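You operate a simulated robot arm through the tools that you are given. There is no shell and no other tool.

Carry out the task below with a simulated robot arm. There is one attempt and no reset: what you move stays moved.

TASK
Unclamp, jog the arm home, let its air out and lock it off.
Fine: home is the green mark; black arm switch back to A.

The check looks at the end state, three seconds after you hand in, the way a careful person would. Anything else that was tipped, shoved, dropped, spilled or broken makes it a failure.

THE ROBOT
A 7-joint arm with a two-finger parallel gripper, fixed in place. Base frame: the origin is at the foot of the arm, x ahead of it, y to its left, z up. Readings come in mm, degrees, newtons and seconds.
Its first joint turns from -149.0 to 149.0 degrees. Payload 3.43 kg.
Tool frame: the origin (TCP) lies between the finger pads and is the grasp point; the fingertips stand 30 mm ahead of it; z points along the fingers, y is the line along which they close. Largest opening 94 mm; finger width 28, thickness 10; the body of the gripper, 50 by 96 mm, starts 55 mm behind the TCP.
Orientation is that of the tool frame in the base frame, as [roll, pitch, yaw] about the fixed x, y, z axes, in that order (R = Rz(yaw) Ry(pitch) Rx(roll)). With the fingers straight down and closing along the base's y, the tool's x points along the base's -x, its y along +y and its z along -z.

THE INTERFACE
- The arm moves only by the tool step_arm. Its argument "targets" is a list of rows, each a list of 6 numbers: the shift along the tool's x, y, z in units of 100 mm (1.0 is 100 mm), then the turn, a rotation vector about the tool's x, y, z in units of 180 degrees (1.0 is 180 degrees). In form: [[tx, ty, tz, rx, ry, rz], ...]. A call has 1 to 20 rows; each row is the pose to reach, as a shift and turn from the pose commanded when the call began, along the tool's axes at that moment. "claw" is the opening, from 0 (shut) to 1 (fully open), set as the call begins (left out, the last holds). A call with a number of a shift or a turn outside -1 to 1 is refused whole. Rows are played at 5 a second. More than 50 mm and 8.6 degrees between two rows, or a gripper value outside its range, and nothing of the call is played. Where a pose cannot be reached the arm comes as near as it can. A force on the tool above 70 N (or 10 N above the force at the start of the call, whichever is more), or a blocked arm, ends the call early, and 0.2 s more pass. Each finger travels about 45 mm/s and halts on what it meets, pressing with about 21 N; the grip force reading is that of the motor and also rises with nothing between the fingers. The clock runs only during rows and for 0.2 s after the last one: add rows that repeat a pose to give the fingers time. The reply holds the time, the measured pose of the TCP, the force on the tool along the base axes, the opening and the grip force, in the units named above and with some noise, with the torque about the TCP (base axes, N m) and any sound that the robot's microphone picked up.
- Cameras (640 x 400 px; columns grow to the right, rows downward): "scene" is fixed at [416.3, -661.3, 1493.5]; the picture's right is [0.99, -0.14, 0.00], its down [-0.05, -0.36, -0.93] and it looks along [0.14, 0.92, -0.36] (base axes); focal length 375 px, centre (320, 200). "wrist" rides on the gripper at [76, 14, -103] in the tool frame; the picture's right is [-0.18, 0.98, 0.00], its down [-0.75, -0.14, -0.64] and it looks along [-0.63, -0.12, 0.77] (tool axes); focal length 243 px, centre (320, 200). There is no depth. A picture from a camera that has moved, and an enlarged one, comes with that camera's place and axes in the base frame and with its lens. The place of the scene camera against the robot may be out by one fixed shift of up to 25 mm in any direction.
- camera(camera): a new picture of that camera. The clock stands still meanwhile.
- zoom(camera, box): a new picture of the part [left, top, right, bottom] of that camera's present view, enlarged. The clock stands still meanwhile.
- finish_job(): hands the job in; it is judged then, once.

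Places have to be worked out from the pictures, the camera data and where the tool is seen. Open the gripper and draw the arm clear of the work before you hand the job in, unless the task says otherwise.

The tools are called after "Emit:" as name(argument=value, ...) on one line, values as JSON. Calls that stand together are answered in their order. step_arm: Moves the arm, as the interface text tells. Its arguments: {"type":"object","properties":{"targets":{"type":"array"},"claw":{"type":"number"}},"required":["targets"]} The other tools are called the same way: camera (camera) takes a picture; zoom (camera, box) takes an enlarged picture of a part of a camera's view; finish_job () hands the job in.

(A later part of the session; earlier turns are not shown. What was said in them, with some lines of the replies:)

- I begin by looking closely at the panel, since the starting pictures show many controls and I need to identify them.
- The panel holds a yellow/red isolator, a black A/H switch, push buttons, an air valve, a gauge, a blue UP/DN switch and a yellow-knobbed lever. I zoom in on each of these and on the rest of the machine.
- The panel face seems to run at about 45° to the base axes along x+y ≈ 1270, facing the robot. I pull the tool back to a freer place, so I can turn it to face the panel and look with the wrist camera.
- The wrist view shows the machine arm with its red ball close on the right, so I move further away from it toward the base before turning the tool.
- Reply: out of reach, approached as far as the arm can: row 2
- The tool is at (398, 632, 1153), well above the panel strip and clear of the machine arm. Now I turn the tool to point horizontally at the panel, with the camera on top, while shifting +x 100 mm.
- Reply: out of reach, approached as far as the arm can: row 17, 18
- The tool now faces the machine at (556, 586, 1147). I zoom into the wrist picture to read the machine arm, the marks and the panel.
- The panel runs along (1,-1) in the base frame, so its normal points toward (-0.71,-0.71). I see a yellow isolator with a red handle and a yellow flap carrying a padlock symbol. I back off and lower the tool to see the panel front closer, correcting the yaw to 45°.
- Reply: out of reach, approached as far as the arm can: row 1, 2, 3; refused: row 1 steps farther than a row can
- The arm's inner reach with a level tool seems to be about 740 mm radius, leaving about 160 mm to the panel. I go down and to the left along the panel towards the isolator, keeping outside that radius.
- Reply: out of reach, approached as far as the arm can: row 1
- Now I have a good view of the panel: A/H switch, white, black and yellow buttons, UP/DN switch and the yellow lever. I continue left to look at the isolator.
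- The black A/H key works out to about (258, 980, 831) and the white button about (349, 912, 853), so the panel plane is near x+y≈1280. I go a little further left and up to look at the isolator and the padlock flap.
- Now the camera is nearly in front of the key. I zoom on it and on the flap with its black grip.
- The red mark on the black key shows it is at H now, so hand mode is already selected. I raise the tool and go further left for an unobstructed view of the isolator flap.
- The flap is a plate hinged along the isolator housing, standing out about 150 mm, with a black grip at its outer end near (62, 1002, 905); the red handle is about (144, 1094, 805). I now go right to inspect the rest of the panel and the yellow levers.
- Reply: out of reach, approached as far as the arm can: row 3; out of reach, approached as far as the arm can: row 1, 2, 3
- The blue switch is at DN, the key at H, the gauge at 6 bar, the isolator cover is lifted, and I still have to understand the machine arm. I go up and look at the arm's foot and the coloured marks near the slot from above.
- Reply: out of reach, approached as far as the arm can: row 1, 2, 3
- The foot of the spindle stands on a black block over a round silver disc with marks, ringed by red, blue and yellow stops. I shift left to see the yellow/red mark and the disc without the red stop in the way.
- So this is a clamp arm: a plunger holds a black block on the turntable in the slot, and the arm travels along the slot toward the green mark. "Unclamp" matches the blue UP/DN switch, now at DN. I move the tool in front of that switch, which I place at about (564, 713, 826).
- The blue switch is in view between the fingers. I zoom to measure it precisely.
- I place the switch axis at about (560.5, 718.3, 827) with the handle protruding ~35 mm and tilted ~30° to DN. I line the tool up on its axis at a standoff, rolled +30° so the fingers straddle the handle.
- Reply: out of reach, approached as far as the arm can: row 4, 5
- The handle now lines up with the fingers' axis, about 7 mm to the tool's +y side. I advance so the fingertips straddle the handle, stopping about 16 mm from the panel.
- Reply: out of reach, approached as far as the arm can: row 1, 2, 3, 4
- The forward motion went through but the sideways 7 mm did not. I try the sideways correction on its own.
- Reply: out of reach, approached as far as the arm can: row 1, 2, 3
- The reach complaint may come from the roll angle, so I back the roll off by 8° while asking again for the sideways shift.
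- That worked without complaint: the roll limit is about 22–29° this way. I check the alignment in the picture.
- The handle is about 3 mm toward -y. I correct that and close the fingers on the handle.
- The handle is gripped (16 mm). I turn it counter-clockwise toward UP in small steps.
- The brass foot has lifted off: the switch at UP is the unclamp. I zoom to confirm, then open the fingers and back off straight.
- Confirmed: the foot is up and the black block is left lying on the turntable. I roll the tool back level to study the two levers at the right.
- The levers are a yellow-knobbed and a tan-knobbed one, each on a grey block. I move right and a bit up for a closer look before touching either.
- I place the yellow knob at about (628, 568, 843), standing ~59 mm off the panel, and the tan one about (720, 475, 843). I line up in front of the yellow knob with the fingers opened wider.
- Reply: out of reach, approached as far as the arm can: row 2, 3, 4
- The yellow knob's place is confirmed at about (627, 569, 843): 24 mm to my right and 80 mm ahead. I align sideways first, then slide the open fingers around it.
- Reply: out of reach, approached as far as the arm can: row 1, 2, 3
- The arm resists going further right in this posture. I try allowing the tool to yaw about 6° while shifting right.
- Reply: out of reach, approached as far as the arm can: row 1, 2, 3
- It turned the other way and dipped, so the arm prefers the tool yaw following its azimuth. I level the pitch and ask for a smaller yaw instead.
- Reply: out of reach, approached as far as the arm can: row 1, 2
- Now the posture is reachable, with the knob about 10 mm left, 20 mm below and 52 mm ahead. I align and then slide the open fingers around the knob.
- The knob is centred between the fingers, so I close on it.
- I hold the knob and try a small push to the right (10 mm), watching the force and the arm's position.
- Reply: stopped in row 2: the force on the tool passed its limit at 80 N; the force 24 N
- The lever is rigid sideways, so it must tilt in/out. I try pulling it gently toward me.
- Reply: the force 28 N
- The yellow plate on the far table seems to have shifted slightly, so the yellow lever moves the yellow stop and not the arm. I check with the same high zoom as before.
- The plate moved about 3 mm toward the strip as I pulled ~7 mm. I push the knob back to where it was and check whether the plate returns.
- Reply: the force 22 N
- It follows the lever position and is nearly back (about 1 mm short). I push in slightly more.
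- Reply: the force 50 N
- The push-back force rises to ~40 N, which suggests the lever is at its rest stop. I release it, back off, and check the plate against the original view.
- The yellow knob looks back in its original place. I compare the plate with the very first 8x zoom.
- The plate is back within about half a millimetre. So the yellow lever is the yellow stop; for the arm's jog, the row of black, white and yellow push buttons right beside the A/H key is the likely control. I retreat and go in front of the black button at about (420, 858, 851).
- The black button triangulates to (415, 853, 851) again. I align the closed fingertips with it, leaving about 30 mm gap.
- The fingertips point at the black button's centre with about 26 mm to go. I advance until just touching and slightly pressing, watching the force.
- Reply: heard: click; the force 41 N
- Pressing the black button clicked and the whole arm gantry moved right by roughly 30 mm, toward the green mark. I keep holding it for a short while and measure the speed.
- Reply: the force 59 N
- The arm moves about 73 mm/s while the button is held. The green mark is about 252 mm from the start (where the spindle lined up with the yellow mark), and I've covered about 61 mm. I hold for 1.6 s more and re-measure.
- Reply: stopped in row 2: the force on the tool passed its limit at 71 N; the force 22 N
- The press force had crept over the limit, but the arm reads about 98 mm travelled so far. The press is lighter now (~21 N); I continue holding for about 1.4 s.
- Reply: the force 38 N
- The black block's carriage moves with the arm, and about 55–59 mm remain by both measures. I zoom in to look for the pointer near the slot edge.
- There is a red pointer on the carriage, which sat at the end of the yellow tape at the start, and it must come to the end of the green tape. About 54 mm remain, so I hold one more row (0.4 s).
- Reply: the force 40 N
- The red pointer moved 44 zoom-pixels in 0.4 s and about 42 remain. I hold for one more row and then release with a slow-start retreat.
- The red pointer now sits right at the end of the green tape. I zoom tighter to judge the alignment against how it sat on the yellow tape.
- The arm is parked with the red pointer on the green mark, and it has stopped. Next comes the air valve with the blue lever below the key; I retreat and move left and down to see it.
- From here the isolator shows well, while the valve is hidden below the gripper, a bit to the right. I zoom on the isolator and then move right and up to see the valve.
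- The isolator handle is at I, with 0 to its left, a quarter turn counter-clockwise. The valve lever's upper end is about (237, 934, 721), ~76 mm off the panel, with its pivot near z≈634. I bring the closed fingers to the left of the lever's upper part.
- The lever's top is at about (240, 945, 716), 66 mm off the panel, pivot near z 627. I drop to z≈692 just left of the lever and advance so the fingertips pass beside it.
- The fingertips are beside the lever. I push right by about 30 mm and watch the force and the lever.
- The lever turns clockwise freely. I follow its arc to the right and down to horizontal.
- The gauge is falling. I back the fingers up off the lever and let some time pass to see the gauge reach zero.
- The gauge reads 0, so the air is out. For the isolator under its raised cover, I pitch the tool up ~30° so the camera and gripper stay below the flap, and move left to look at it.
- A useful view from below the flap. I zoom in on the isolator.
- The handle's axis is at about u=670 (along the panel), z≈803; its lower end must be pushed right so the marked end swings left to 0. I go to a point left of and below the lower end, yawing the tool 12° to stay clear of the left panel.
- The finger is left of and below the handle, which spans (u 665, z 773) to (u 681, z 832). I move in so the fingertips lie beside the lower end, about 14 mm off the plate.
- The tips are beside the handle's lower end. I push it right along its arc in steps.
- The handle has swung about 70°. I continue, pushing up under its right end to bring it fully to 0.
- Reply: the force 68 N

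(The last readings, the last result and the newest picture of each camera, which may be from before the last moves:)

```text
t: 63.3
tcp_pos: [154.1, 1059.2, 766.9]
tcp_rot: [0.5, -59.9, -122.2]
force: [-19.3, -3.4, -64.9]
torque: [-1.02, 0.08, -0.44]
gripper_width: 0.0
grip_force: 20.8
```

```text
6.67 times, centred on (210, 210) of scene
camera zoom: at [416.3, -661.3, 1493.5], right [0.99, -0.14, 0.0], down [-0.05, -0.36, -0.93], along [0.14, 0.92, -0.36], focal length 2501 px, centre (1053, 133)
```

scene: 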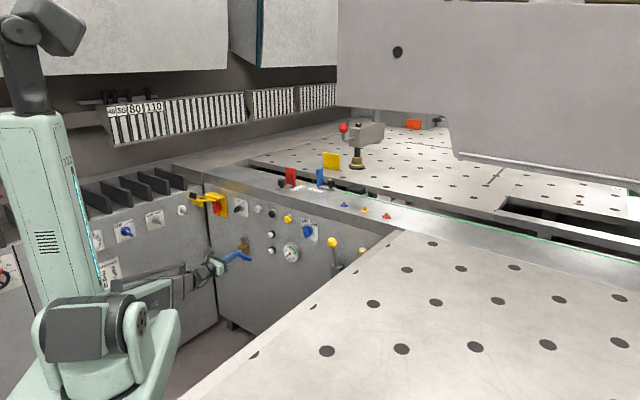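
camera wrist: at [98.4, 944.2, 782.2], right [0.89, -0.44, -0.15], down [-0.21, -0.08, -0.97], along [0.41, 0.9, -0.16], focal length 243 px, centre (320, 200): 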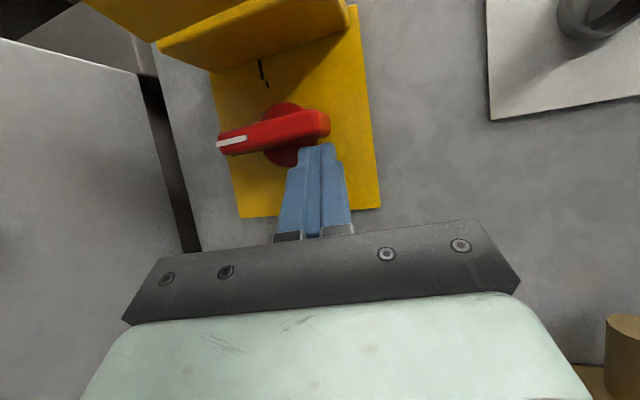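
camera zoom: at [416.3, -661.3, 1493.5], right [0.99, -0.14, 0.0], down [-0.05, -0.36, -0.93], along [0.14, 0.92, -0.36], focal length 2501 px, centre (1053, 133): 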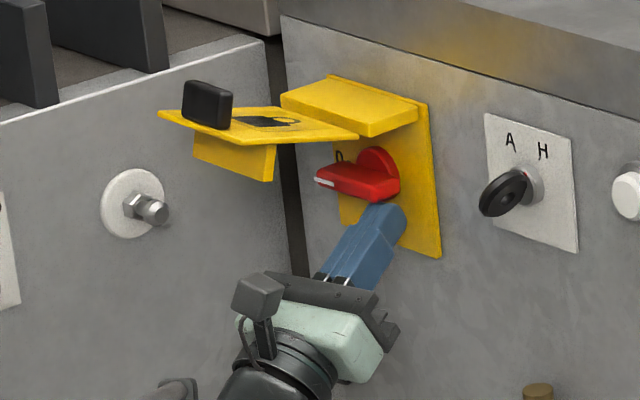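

The handle hit its stop at 0 with the white mark pointing left. I lower the finger off it and back out below the flap.

Emit:
step_arm(targets=[[-0.15, 0, -0.1, 0, 0, 0], [-0.15, 0, -0.5, 0, 0, 0], [-0.15, 0, -0.98, 0, 0, 0]])

Emit:
step_arm(targets=[[0.2, 0, -0.35, 0, 0, 0], [0.4, 0, -0.7, 0, 0, 0], [0.5, 0.1, -0.95, 0, 0, 0]])

Emit:
camera(camera="wrist")

Emit:
zoom(camera="scene", box=[170, 180, 250, 240])

```text
t: 64.1
tcp_pos: [116.6, 991.7, 714.3]
tcp_rot: [-0.2, -58.8, -122.0]
force: [-0.9, -0.2, -1.1]
torque: [0.02, 0.0, -0.02]
gripper_width: 0.1
grip_force: 21.0
```

```text
t: 64.9
tcp_pos: [69.0, 895.5, 707.6]
tcp_rot: [-0.1, -59.0, -121.9]
force: [-0.2, -0.5, 0.1]
torque: [0.01, 0.01, 0.01]
gripper_width: 0.0
grip_force: 20.2
```

```text
taken
camera wrist: at [12.8, 779.6, 720.9], right [0.88, -0.44, -0.16], down [-0.21, -0.06, -0.98], along [0.42, 0.9, -0.14], focal length 243 px, centre (320, 200)
```

wrist: 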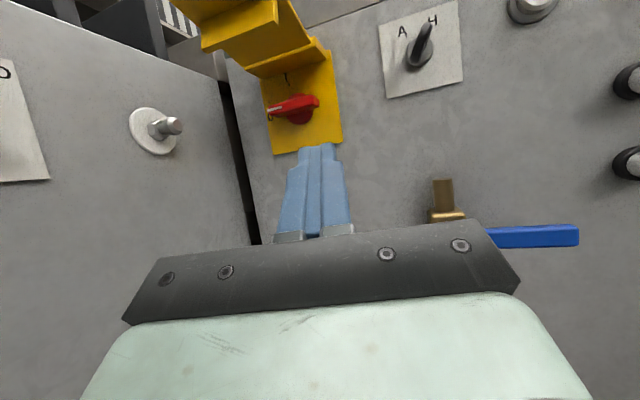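

```text
6.67 times, centred on (210, 210) of scene
camera zoom: at [416.3, -661.3, 1493.5], right [0.99, -0.14, 0.0], down [-0.05, -0.36, -0.93], along [0.14, 0.92, -0.36], focal length 2501 px, centre (1053, 133)
```

zoom: 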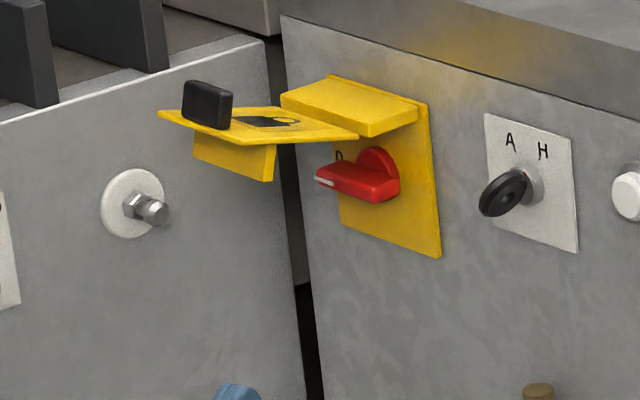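

The handle sits at 0. Now I level the tool and rise in front of the flap to push it shut from above.

Emit:
step_arm(targets=[[0.23, 0, 0.13, 0, -0.042, 0], [0.46, 0, 0.26, 0, -0.084, 0], [0.69, 0, 0.39, 0, -0.126, 0], [0.92, 0, 0.5, 0, -0.167, 0]])

Emit:
step_arm(targets=[[0.45, -0.1, 0, 0, 0, 0], [0.9, -0.25, 0, 0, 0, 0], [1.0, -0.4, 0, 0, 0, 0]])

Emit:
camera(camera="wrist")

```text
t: 65.9
tcp_pos: [64.8, 892.1, 812.3]
tcp_rot: [-4.1, -89.1, -118.0]
force: [0.0, 0.7, -0.3]
torque: [-0.01, 0.0, 0.01]
gripper_width: 0.0
grip_force: 21.0
```

```text
t: 66.7
tcp_pos: [28.9, 911.2, 912.8]
tcp_rot: [-2.8, -89.0, -119.3]
force: [0.9, 0.0, -0.4]
torque: [-0.01, -0.03, -0.04]
gripper_width: 0.1
grip_force: 21.2
```

```text
taken
camera wrist: at [-14.6, 816.4, 988.0], right [0.83, -0.52, -0.18], down [-0.45, -0.46, -0.76], along [0.31, 0.72, -0.62], focal length 243 px, centre (320, 200)
```

wrist: 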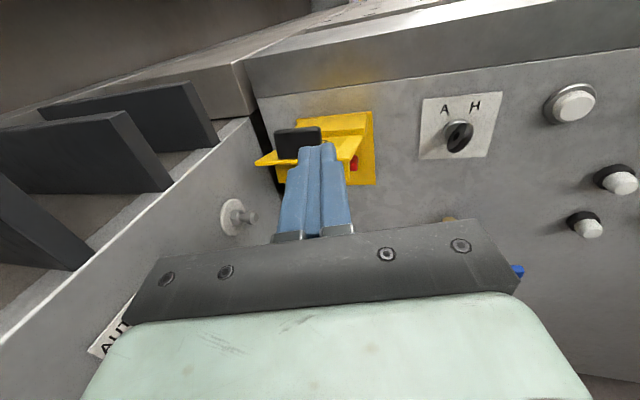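

I zoom on the flap and grip to fix their place from this side.

Emit:
zoom(camera="wrist", box=[240, 100, 400, 210])

```text
3.64 times, centred on (320, 155) of wrist
camera zoom: at [-14.6, 816.4, 988.0], right [0.83, -0.52, -0.18], down [-0.45, -0.46, -0.76], along [0.31, 0.72, -0.62], focal length 882 px, centre (320, 364)
```

zoom: 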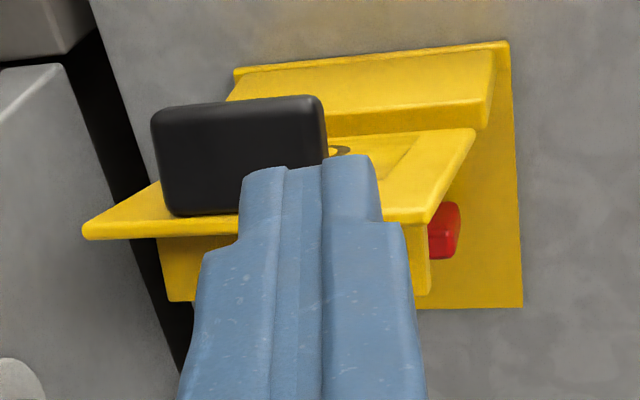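

The grip's top centre is near (65, 1012, 905), with the hinge about 56 mm off the panel at z≈854. I bring the closed fingertips just above the grip, ready to push down.

Emit:
step_arm(targets=[[0.2, -0.05, 0.1, 0, 0, 0], [0.22, -0.15, 0.45, 0, 0, 0], [0.2, -0.208, 0.837, 0, 0, 0], [0.2, -0.208, 0.837, 0, 0, 0]])

Emit:
camera(camera="wrist")

Emit:
zoom(camera="scene", box=[160, 170, 260, 240])

```text
t: 67.7
tcp_pos: [57.8, 992.2, 934.2]
tcp_rot: [-3.1, -89.0, -118.9]
force: [-0.8, 0.4, 0.3]
torque: [-0.01, 0.0, 0.03]
gripper_width: 0.0
grip_force: 21.3
```

```text
taken
camera wrist: at [14.5, 895.1, 1009.4], right [0.83, -0.52, -0.19], down [-0.45, -0.46, -0.76], along [0.31, 0.72, -0.62], focal length 243 px, centre (320, 200)
```

wrist: 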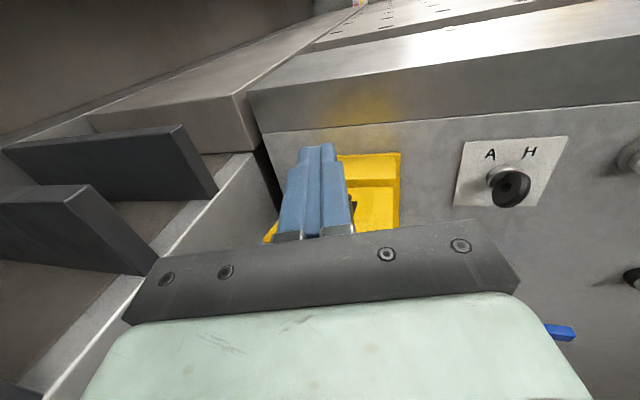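

```text
5.71 times, centred on (210, 205) of scene
camera zoom: at [416.3, -661.3, 1493.5], right [0.99, -0.14, 0.0], down [-0.05, -0.36, -0.93], along [0.14, 0.92, -0.36], focal length 2144 px, centre (949, 171)
```

zoom: 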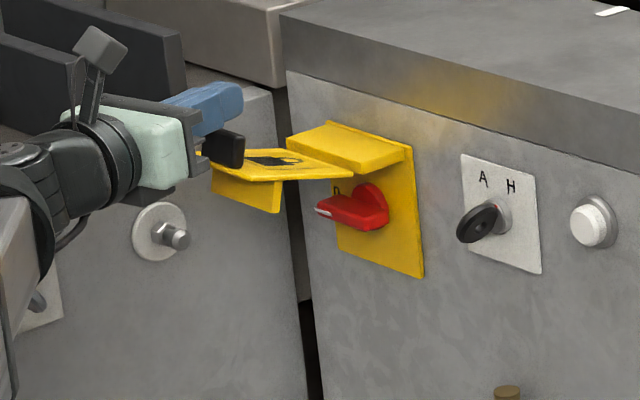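

The finger is over the grip. I push down in steps, watching force and flap.

Emit:
step_arm(targets=[[-0.1, 0, 0, 0, 0, 0], [-0.2, 0, 0, 0, 0, 0], [-0.3, 0, 0, 0, 0, 0], [-0.4, 0, 0, 0, 0, 0]])

Emit:
zoom(camera="scene", box=[160, 170, 260, 240])

```text
t: 68.7
tcp_pos: [55.5, 991.4, 896.8]
tcp_rot: [-3.3, -88.8, -118.8]
force: [-11.0, -26.1, 6.6]
torque: [-0.36, 0.14, -0.4]
gripper_width: 0.1
grip_force: 21.2
```

```text
5.71 times, centred on (210, 205) of scene
camera zoom: at [416.3, -661.3, 1493.5], right [0.99, -0.14, 0.0], down [-0.05, -0.36, -0.93], along [0.14, 0.92, -0.36], focal length 2144 px, centre (949, 171)
```

zoom: 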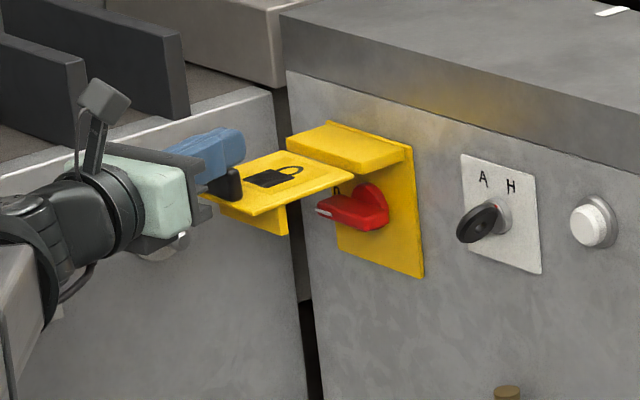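

The flap is swinging down. There's some outward drag on the fingers, so I continue down while easing out slightly.

Emit:
step_arm(targets=[[-0.1, 0, -0.06, 0, 0, 0], [-0.2, 0, -0.08, 0, 0, 0], [-0.3, 0, -0.08, 0, 0, 0], [-0.4, 0, -0.06, 0, 0, 0]])

Emit:
zoom(camera="scene", box=[160, 170, 260, 240])

Emit:
camera(camera="wrist")

```text
t: 69.7
tcp_pos: [53.7, 988.9, 854.7]
tcp_rot: [-3.1, -88.9, -119.1]
force: [0.7, -0.1, -0.4]
torque: [0.02, 0.03, 0.02]
gripper_width: 0.1
grip_force: 21.1
```

```text
5.71 times, centred on (210, 205) of scene
camera zoom: at [416.3, -661.3, 1493.5], right [0.99, -0.14, 0.0], down [-0.05, -0.36, -0.93], along [0.14, 0.92, -0.36], focal length 2144 px, centre (949, 171)
```

zoom: 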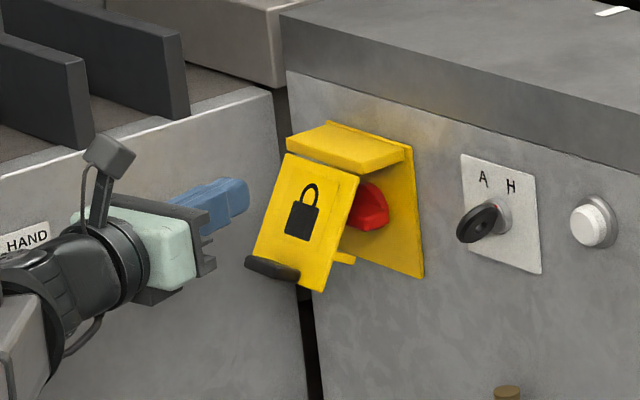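

```text
taken
camera wrist: at [10.2, 893.8, 928.9], right [0.83, -0.52, -0.18], down [-0.45, -0.46, -0.76], along [0.31, 0.72, -0.62], focal length 243 px, centre (320, 200)
```

wrist: 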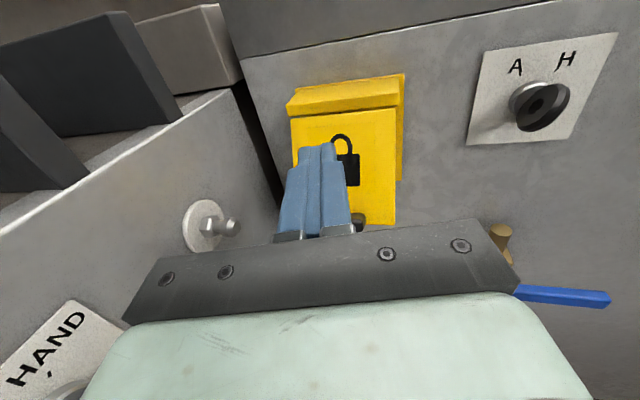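

The flap slid off the finger and is swinging down on its own. I wait a moment to see where it settles.

Emit:
step_arm(targets=[[0, 0, 0, 0, 0, 0], [0, 0, -0.1, 0, 0, 0], [0, 0, -0.1, 0, 0, 0], [0, 0, -0.1, 0, 0, 0]])

Emit:
zoom(camera="scene", box=[170, 180, 250, 240])

```text
t: 70.7
tcp_pos: [46.2, 981.2, 852.7]
tcp_rot: [-3.9, -89.0, -118.3]
force: [0.0, -0.2, -0.7]
torque: [-0.01, 0.04, -0.01]
gripper_width: 0.0
grip_force: 21.5
```

```text
6.67 times, centred on (210, 210) of scene
camera zoom: at [416.3, -661.3, 1493.5], right [0.99, -0.14, 0.0], down [-0.05, -0.36, -0.93], along [0.14, 0.92, -0.36], focal length 2501 px, centre (1053, 133)
```

zoom: 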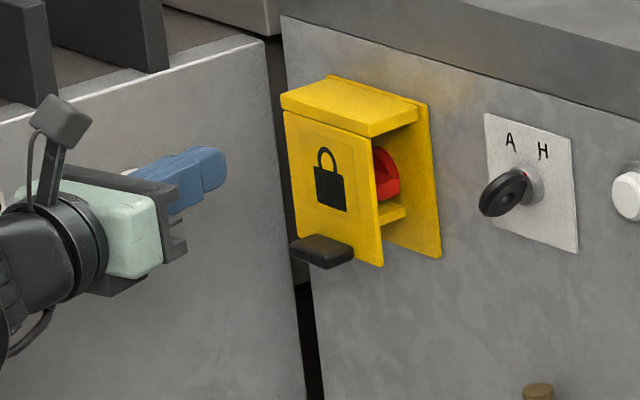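

The cover now hangs shut over the handle, which is at 0. I give it a gentle press inward to be sure it is fully seated.

Emit:
step_arm(targets=[[-0.3, 0, 0, 0, 0, 0], [-0.5, 0.05, 0.3, 0, 0, 0], [-0.5, 0.12, 0.65, 0, 0, 0], [-0.5, 0.15, 0.8, 0, 0, 0], [-0.5, 0.155, 0.86, 0, 0, 0]])

Emit:
zoom(camera="scene", box=[170, 180, 250, 240])

Emit:
camera(camera="wrist")

```text
t: 71.9
tcp_pos: [109.1, 1046.8, 803.9]
tcp_rot: [-4.0, -89.0, -117.9]
force: [-1.4, -1.8, -0.2]
torque: [-0.05, 0.01, 0.0]
gripper_width: 0.0
grip_force: 21.3
```

```text
6.67 times, centred on (210, 210) of scene
camera zoom: at [416.3, -661.3, 1493.5], right [0.99, -0.14, 0.0], down [-0.05, -0.36, -0.93], along [0.14, 0.92, -0.36], focal length 2501 px, centre (1053, 133)
```

zoom: 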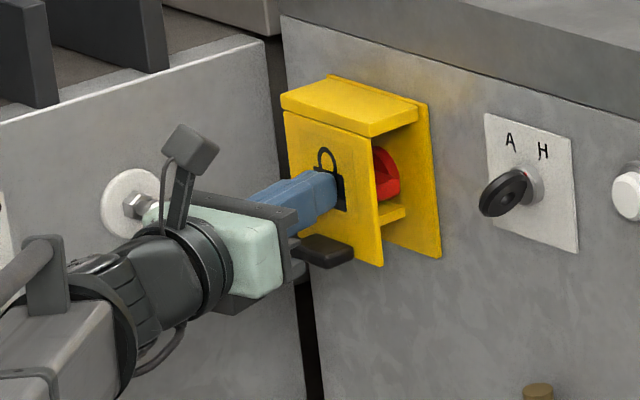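

```text
taken
camera wrist: at [64.8, 951.1, 880.3], right [0.83, -0.52, -0.19], down [-0.45, -0.46, -0.76], along [0.31, 0.72, -0.62], focal length 243 px, centre (320, 200)
```

wrist: 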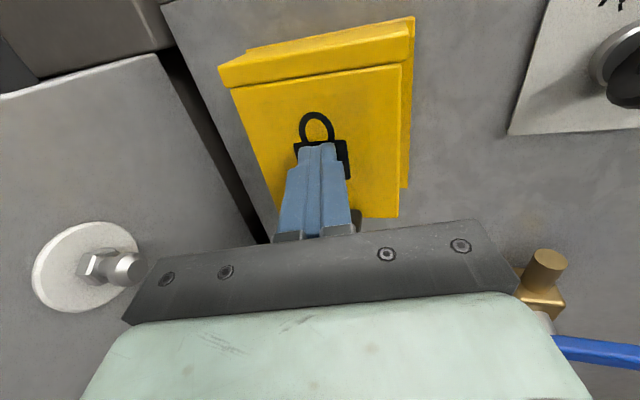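

The fingertips just touch the cover. I press a few millimetres more.

Emit:
step_arm(targets=[[0, 0, 0.03, 0, 0, 0], [0, 0, 0.05, 0, 0, 0]])

Emit:
zoom(camera="scene", box=[170, 180, 250, 240])

```text
t: 72.5
tcp_pos: [108.7, 1047.6, 806.4]
tcp_rot: [-8.2, -88.9, -113.8]
force: [-25.0, -50.8, -12.8]
torque: [-0.61, 0.61, -0.75]
gripper_width: 0.1
grip_force: 20.7
```

```text
6.67 times, centred on (210, 210) of scene
camera zoom: at [416.3, -661.3, 1493.5], right [0.99, -0.14, 0.0], down [-0.05, -0.36, -0.93], along [0.14, 0.92, -0.36], focal length 2501 px, centre (1053, 133)
```

zoom: 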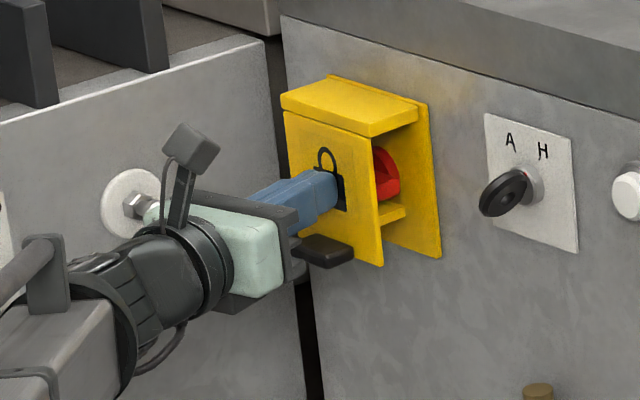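

The cover is solidly shut (50 N, no movement). I retreat and go to the A/H key, turning the tool square to the panel again.

Emit:
step_arm(targets=[[0, 0, -0.3, 0, 0, 0], [0, 0, -0.7, 0, 0, 0], [0, 0, -1, 0, 0, 0]])

Emit:
step_arm(targets=[[0.15, 0.35, 0.0, -0.022, 0, 0], [0.3, 0.7, 0, -0.044, 0, 0], [0.45, 1, 0, -0.066, 0, 0], [0.45, 1, 0, -0.066, 0, 0]], claw=0.6)

Emit:
camera(camera="wrist")

```text
t: 73.3
tcp_pos: [57.0, 966.1, 805.8]
tcp_rot: [-2.8, -88.9, -119.3]
force: [-0.2, 0.3, 0.1]
torque: [0.0, -0.01, -0.03]
gripper_width: 0.0
grip_force: 21.1
```

```text
t: 74.3
tcp_pos: [143.6, 912.9, 847.7]
tcp_rot: [-16.4, -89.0, -117.7]
force: [0.6, -0.6, -0.8]
torque: [-0.02, 0.04, -0.01]
gripper_width: 56.5
grip_force: 0.0
```

```text
taken
camera wrist: at [80.8, 827.6, 923.2], right [0.71, -0.68, -0.19], down [-0.54, -0.35, -0.76], along [0.45, 0.64, -0.62], focal length 243 px, centre (320, 200)
```

wrist: 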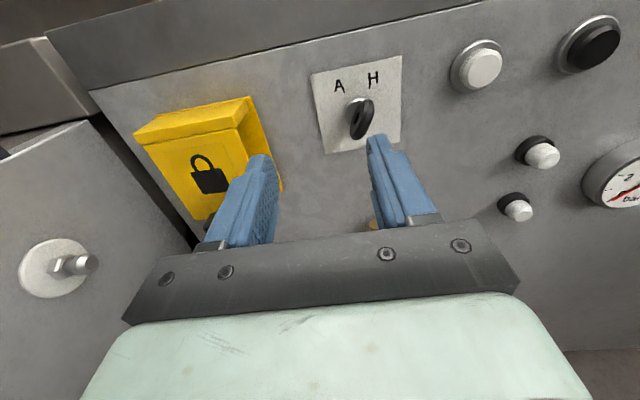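

The key recomputes to (257, 980, 831), as before. I align the open fingers with its axis, rolling +21° to match its H position.

Emit:
step_arm(targets=[[-0.05, 0.1, 0.1, 0, 0, 0.03], [-0.1, 0.2, 0.2, 0, 0, 0.06], [-0.15, 0.3, 0.3, 0, 0, 0.09], [-0.19, 0.35, 0.4, 0, 0, 0.12], [-0.19, 0.35, 0.4, 0, 0, 0.12]])

Emit:
camera(camera="wrist")

Emit:
zoom(camera="wrist", box=[220, 80, 420, 240])

```text
t: 75.5
tcp_pos: [195.3, 919.0, 832.0]
tcp_rot: [-87.2, -68.0, -46.5]
force: [0.0, -0.3, -0.4]
torque: [-0.03, 0.0, 0.02]
gripper_width: 56.3
grip_force: 0.0
```

```text
taken
camera wrist: at [152.7, 815.1, 895.4], right [0.61, -0.58, -0.54], down [-0.73, -0.17, -0.66], along [0.29, 0.8, -0.53], focal length 243 px, centre (320, 200)
```

wrist: 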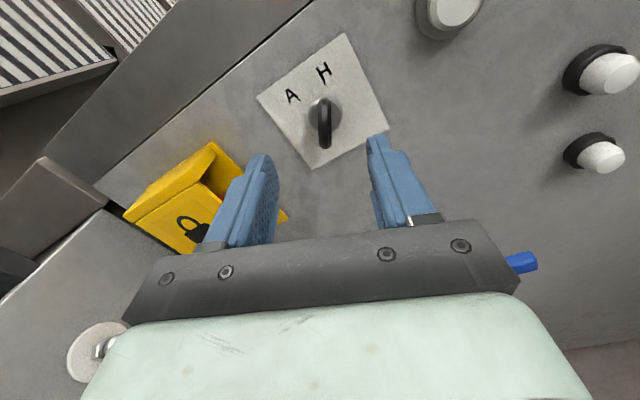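

```text
2.50 times, centred on (320, 160) of wrist
camera zoom: at [152.7, 815.1, 895.4], right [0.61, -0.58, -0.54], down [-0.73, -0.17, -0.66], along [0.29, 0.8, -0.53], focal length 606 px, centre (320, 300)
```

zoom: 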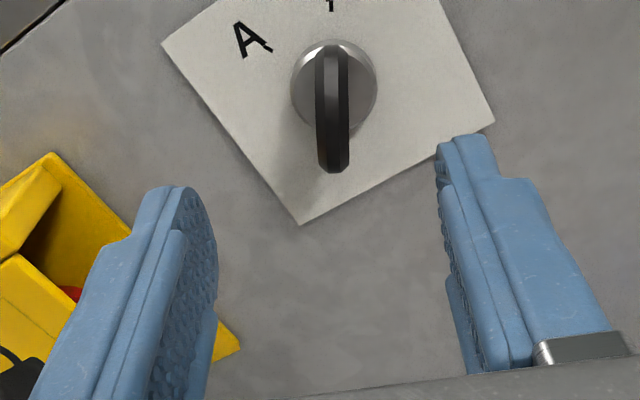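

The key is 3 mm to the right of the finger axis and its blade is parallel to the pads. I advance around it.

Emit:
step_arm(targets=[[0, 0.03, 0.2, 0, 0, 0], [0, 0.03, 0.45, 0, 0, 0], [0, 0.03, 0.66, 0, 0, 0], [0, 0.03, 0.66, 0, 0, 0]])

Emit:
zoom(camera="wrist", box=[200, 80, 440, 260])

```text
t: 76.5
tcp_pos: [244.0, 963.0, 829.1]
tcp_rot: [-87.3, -68.1, -46.4]
force: [-0.6, 0.5, 0.1]
torque: [0.0, 0.01, -0.02]
gripper_width: 56.1
grip_force: 0.1
```

```text
2.22 times, centred on (320, 170) of wrist
camera zoom: at [200.1, 858.7, 894.2], right [0.61, -0.58, -0.54], down [-0.73, -0.17, -0.66], along [0.29, 0.8, -0.53], focal length 539 px, centre (320, 267)
```

zoom: 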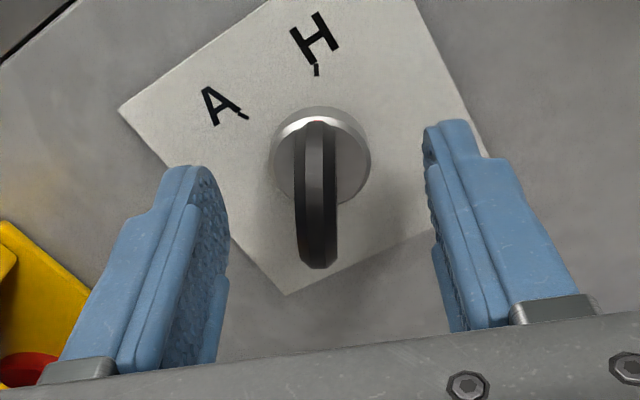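

The key is centred. I close on it.

Emit:
step_arm(targets=[[0, 0, 0, 0, 0, 0], [0, 0, 0, 0, 0, 0], [0, 0, 0, 0, 0, 0], [0, 0, 0, 0, 0, 0], [0, 0, 0, 0, 0, 0], [0, 0, 0, 0, 0, 0]], claw=0)

Emit:
zoom(camera="wrist", box=[200, 80, 440, 260])

```text
t: 77.9
tcp_pos: [243.3, 963.0, 830.8]
tcp_rot: [-87.3, -68.1, -46.4]
force: [-5.6, 6.4, 1.2]
torque: [-0.2, 0.25, 0.16]
gripper_width: 14.4
grip_force: 44.8
```

```text
2.22 times, centred on (320, 170) of wrist
camera zoom: at [199.4, 859.2, 894.2], right [0.61, -0.58, -0.54], down [-0.73, -0.17, -0.66], along [0.29, 0.8, -0.53], focal length 539 px, centre (320, 267)
```

zoom: 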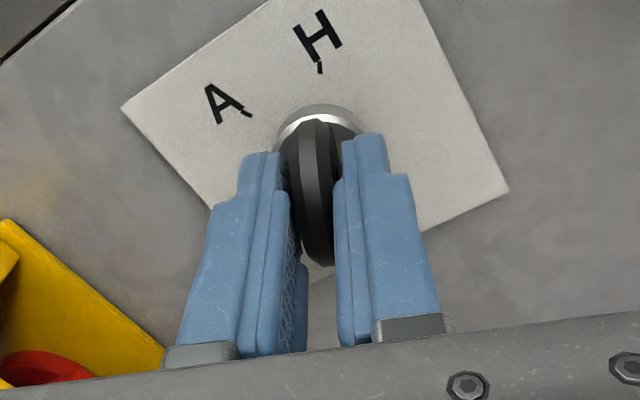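

The key is gripped (14 mm). I turn it counter-clockwise toward A, as I did with the blue switch.

Emit:
step_arm(targets=[[0, 0, 0, 0, 0, -0.04], [0, 0, 0, 0, 0, -0.08], [0, 0, 0, 0, 0, -0.12], [0, 0, 0, 0, 0, -0.16], [0, 0, 0, 0, 0, -0.2], [0, 0, 0, 0, 0, -0.24], [0, 0, 0, 0, 0, -0.28], [0, 0, 0, 0, 0, -0.295]])

Emit:
zoom(camera="wrist", box=[200, 60, 440, 260])

Emit:
camera(camera="scene")

```text
t: 79.7
tcp_pos: [243.7, 963.7, 829.1]
tcp_rot: [88.1, -58.8, 137.4]
force: [-11.0, -6.8, -8.8]
torque: [0.55, 0.8, -0.09]
gripper_width: 14.5
grip_force: 44.8
```

```text
2.00 times, centred on (320, 160) of wrist
camera zoom: at [149.8, 907.0, 901.5], right [0.67, -0.65, 0.35], down [-0.24, -0.64, -0.73], along [0.7, 0.4, -0.59], focal length 485 px, centre (320, 280)
```

zoom: 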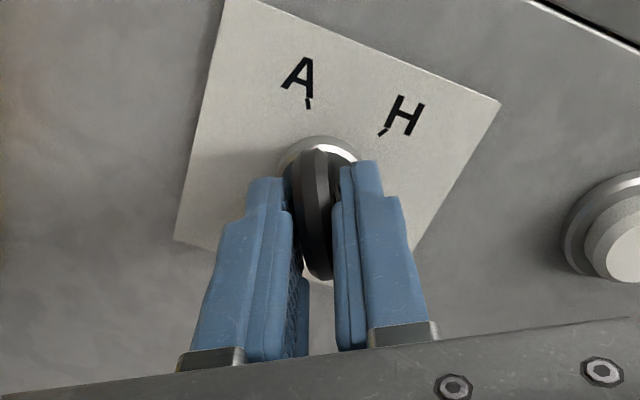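

```text
taken
```

scene: 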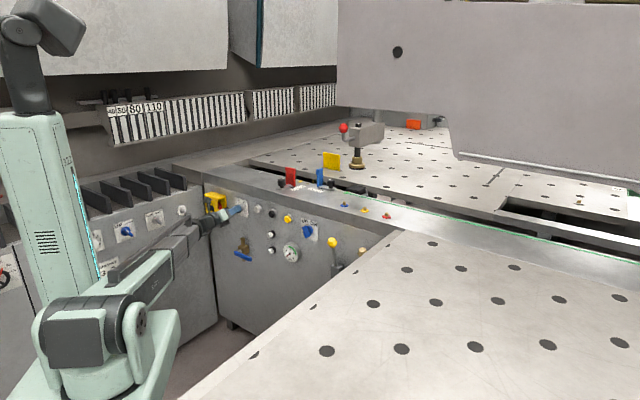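

The key now points at A. I open, back straight off, and inspect the whole panel.

Emit:
step_arm(targets=[[0, 0, 0, 0, 0, 0], [0, 0, 0, 0, 0, 0], [0, 0, 0, 0, 0, 0], [0, 0, -0.4, 0, 0, 0], [0, 0, -0.8, 0, 0, 0], [0, 0, -0.98, 0, 0, 0]], claw=0.6)

Emit:
step_arm(targets=[[0, 0, 0, 0, 0, 0.043], [0, 0, 0, 0, 0, 0.086], [0, 0, 0, 0, 0, 0.129], [0, 0, 0, 0, 0, 0.17]], claw=1)

Emit:
camera(camera="wrist")

Emit:
zoom(camera="scene", box=[190, 160, 350, 270])

```text
t: 81.1
tcp_pos: [173.8, 892.4, 826.6]
tcp_rot: [88.1, -58.8, 137.6]
force: [0.4, 0.1, -0.3]
torque: [0.0, 0.0, -0.02]
gripper_width: 56.2
grip_force: 0.3
```

```text
t: 82.1
tcp_pos: [174.9, 894.8, 827.2]
tcp_rot: [26.2, -88.9, -160.2]
force: [0.6, 0.2, 0.6]
torque: [0.03, -0.01, 0.01]
gripper_width: 93.9
grip_force: 0.0
```

```text
taken
camera wrist: at [111.9, 809.7, 902.6], right [0.71, -0.68, -0.18], down [-0.53, -0.36, -0.77], along [0.46, 0.64, -0.62], focal length 243 px, centre (320, 200)
```

wrist: 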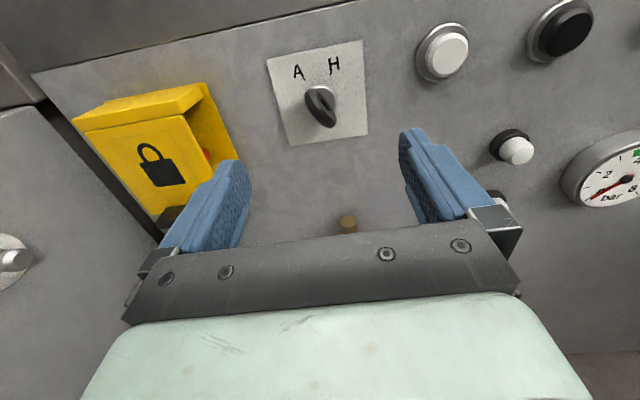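

```text
3.64 times, centred on (270, 215) of scene
camera zoom: at [416.3, -661.3, 1493.5], right [0.99, -0.14, 0.0], down [-0.05, -0.36, -0.93], along [0.14, 0.92, -0.36], focal length 1364 px, centre (502, 146)
```

zoom: 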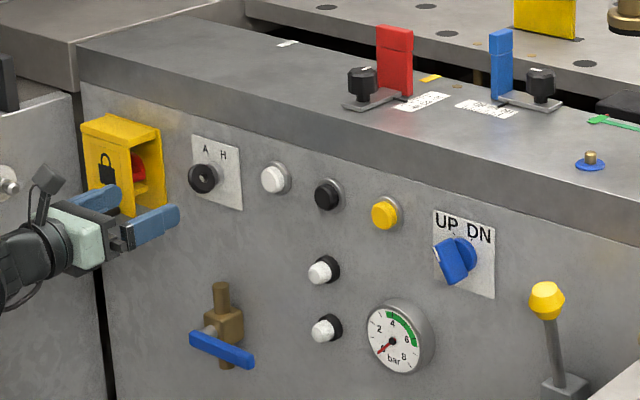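

The key's at A, blue at UP, gauge at 0, valve crosswise, and the cover closed with its handle at 0. I check the key closely, then raise the arm and look at the pointer on the green mark from another angle.

Emit:
zoom(camera="wrist", box=[260, 30, 380, 150])

Emit:
step_arm(targets=[[0.33, 0.1, -0.33, 0, 0, 0], [0.66, 0.3, -0.5, 0, 0, 0], [1.0, 0.6, -0.5, 0, 0, 0]])

Emit:
step_arm(targets=[[0.33, 0.33, 0, 0, 0, 0], [0.66, 0.66, 0, 0, 0, 0], [1.0, 1.0, 0, 0, 0, 0]])

Emit:
step_arm(targets=[[0.33, 0.33, 0.1, 0, 0, 0], [0.66, 0.66, 0.2, 0, 0, 0], [1.0, 1.0, 0.3, 0, 0, 0]])

Emit:
camera(camera="wrist")

```text
3.33 times, centred on (320, 90) of wrist
camera zoom: at [111.9, 809.7, 902.6], right [0.71, -0.68, -0.18], down [-0.53, -0.36, -0.77], along [0.46, 0.64, -0.62], focal length 809 px, centre (320, 567)
```

zoom: 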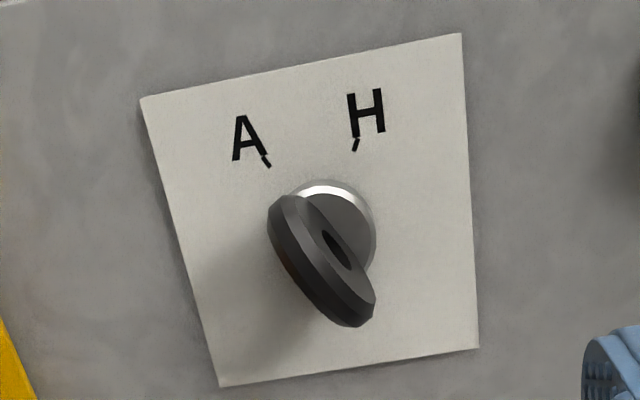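

```text
t: 82.9
tcp_pos: [180.1, 814.2, 930.1]
tcp_rot: [32.6, -88.8, -166.7]
force: [0.4, -0.2, -0.3]
torque: [-0.01, 0.0, -0.01]
gripper_width: 93.9
grip_force: 0.1
```

```text
t: 83.7
tcp_pos: [251.6, 742.9, 1031.2]
tcp_rot: [33.5, -88.8, -167.5]
force: [0.2, -0.4, 0.1]
torque: [0.01, 0.01, 0.02]
gripper_width: 94.0
grip_force: 0.0
```

```text
t: 84.5
tcp_pos: [343.7, 697.1, 1130.6]
tcp_rot: [33.0, -88.8, -166.9]
force: [0.1, 0.6, 0.0]
torque: [0.0, 0.03, 0.02]
gripper_width: 93.8
grip_force: 0.1
```

```text
taken
camera wrist: at [280.3, 612.0, 1205.2], right [0.71, -0.68, -0.17], down [-0.53, -0.36, -0.77], along [0.46, 0.64, -0.62], focal length 243 px, centre (320, 200)
```

wrist: 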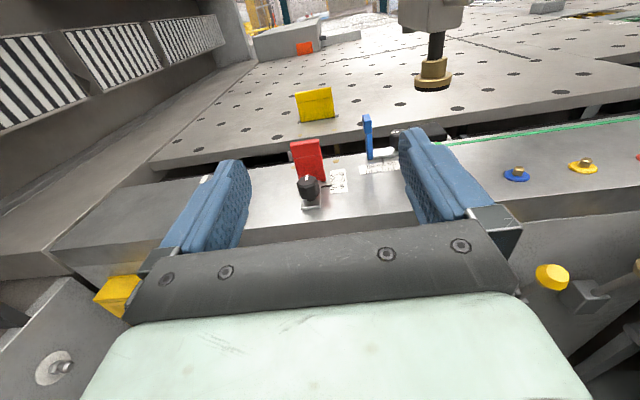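

The key is clearly at A. I move a bit further right so the green mark isn't hidden by the finger.

Emit:
step_arm(targets=[[0.1, 0.45, 0.1, 0, 0, 0], [0.2, 0.9, 0.2, 0, 0, 0], [0.2, 1.0, 0.3, 0, 0, 0]])

Emit:
step_arm(targets=[[0, 0.25, 0.3, 0, 0, 0], [0, 0.3, 0.6, 0, 0, 0]])

Emit:
camera(camera="wrist")

```text
t: 85.3
tcp_pos: [434.3, 649.0, 1154.6]
tcp_rot: [32.0, -88.8, -165.9]
force: [-0.1, 0.2, -0.4]
torque: [0.0, 0.0, 0.03]
gripper_width: 94.0
grip_force: 0.1
```

```text
t: 85.9
tcp_pos: [498.5, 670.9, 1152.4]
tcp_rot: [31.8, -88.8, -165.9]
force: [0.2, -0.5, 1.1]
torque: [0.02, 0.0, 0.0]
gripper_width: 93.8
grip_force: 0.1
```

```text
taken
camera wrist: at [435.9, 586.4, 1229.0], right [0.71, -0.68, -0.17], down [-0.53, -0.36, -0.77], along [0.46, 0.64, -0.62], focal length 243 px, centre (320, 200)
```

wrist: 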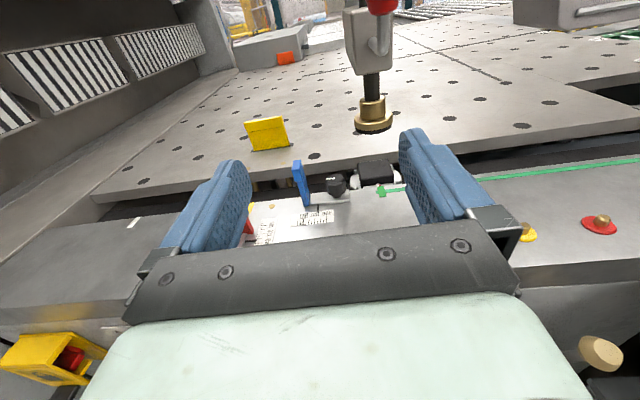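

Emit:
zoom(camera="wrist", box=[340, 150, 420, 210])

Emit:
zoom(camera="scene", box=[336, 182, 360, 197])

Emit:
zoom(camera="scene", box=[190, 160, 350, 270])

```text
6.67 times, centred on (380, 180) of wrist
camera zoom: at [435.9, 586.4, 1229.0], right [0.71, -0.68, -0.17], down [-0.53, -0.36, -0.77], along [0.46, 0.64, -0.62], focal length 1618 px, centre (-80, 333)
```

zoom: 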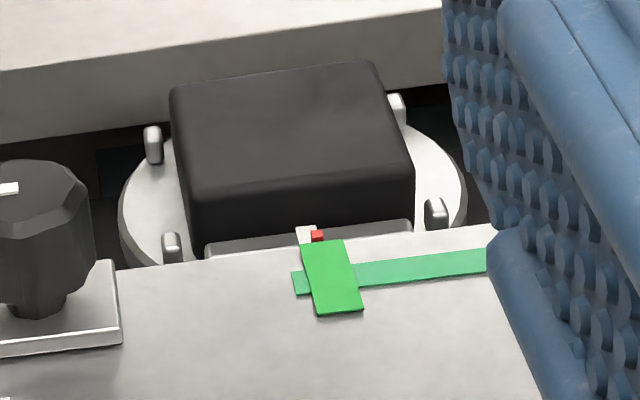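

```text
16.00 times, centred on (348, 190) of scene
camera zoom: at [416.3, -661.3, 1493.5], right [0.99, -0.14, 0.0], down [-0.05, -0.36, -0.93], along [0.14, 0.92, -0.36], focal length 6003 px, centre (-128, 368)
```

zoom: 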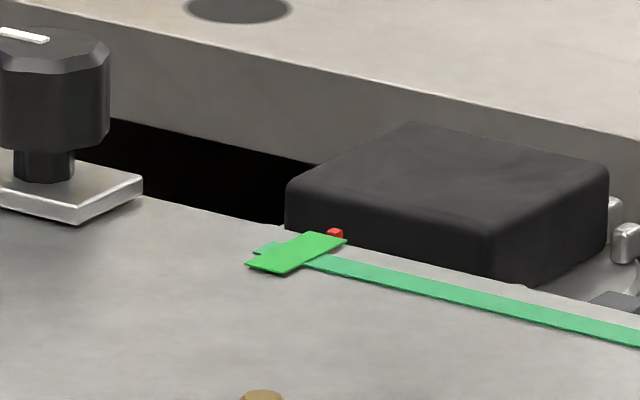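

```text
3.64 times, centred on (270, 215) of scene
camera zoom: at [416.3, -661.3, 1493.5], right [0.99, -0.14, 0.0], down [-0.05, -0.36, -0.93], along [0.14, 0.92, -0.36], focal length 1364 px, centre (502, 146)
```

zoom: 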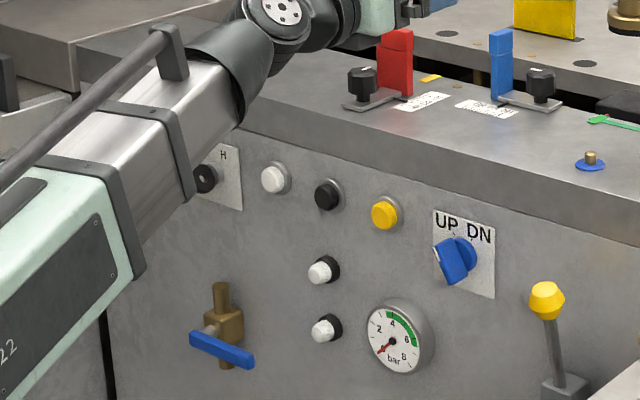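

The red pointer sits on the green tape's centreline to within about 1–3 mm, well inside the tape's width. I draw the arm back clear of the machine, then take a last look.

Emit:
step_arm(targets=[[0.1, -0.3, -0.3, 0, 0, 0], [0.2, -0.6, -0.6, 0, 0, 0], [0.3, -0.9, -0.8, 0, 0, 0]])

Emit:
camera(camera="scene")

Emit:
zoom(camera="scene", box=[190, 160, 350, 270])

Emit:
zoom(camera="scene", box=[260, 90, 420, 230])

```text
t: 86.7
tcp_pos: [378.6, 675.4, 1184.3]
tcp_rot: [32.5, -88.8, -166.7]
force: [-1.0, -0.1, -0.8]
torque: [-0.03, 0.01, 0.01]
gripper_width: 93.7
grip_force: 0.1
```

```text
taken
```

scene: 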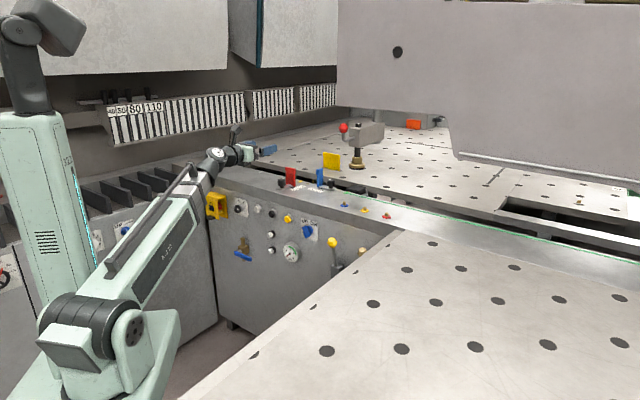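

```text
3.64 times, centred on (270, 215) of scene
camera zoom: at [416.3, -661.3, 1493.5], right [0.99, -0.14, 0.0], down [-0.05, -0.36, -0.93], along [0.14, 0.92, -0.36], focal length 1364 px, centre (502, 146)
```

zoom: 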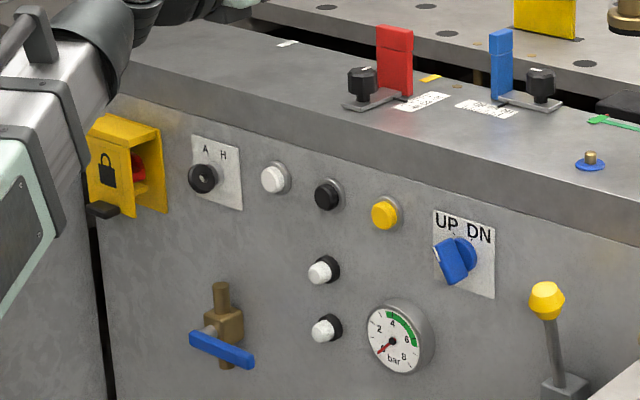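

```text
2.86 times, centred on (340, 160) of scene
camera zoom: at [416.3, -661.3, 1493.5], right [0.99, -0.14, 0.0], down [-0.05, -0.36, -0.93], along [0.14, 0.92, -0.36], focal length 1072 px, centre (263, 314)
```

zoom: 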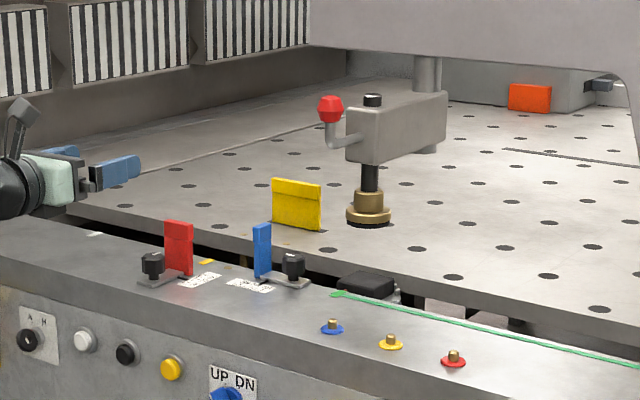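

The clamp is up and the arm's pointer is on the green mark. The gauge reads 0 with the valve crosswise, the isolator is at 0 under its closed cover, and the black key is at A. The gripper is open and clear of the machine, so I hand in.

Emit:
finish_job()

```text
The job is handed in.
```

The machine is unclamped, its arm is home on the green mark, the air is out, it is locked off, and the black switch is back at A. I've handed the job in; no verdict has come back.

- **Unclamp:** I turned the blue switch from DN to UP, and the clamp foot lifted.
- **Home:** I jogged the arm with the black button. Its red pointer now sits on the green tape, within about 1–3 mm of its centreline.
- **Air:** The blue valve lever is now crosswise and the gauge reads 0 bar.
- **Lock off:** The red isolator handle is at 0, with the yellow padlock cover shut over it. I pressed on the cover and it did not move.
- **Black arm switch:** It is at A. I turned it last, after the air was out and the power was off.

**Yellow stop:** While looking for the jog control I pulled the yellow lever, which moved the yellow stop about 3 mm. I pushed it back to within about 0.5–1 mm of where it was.

The gripper is open and clear of the machine.
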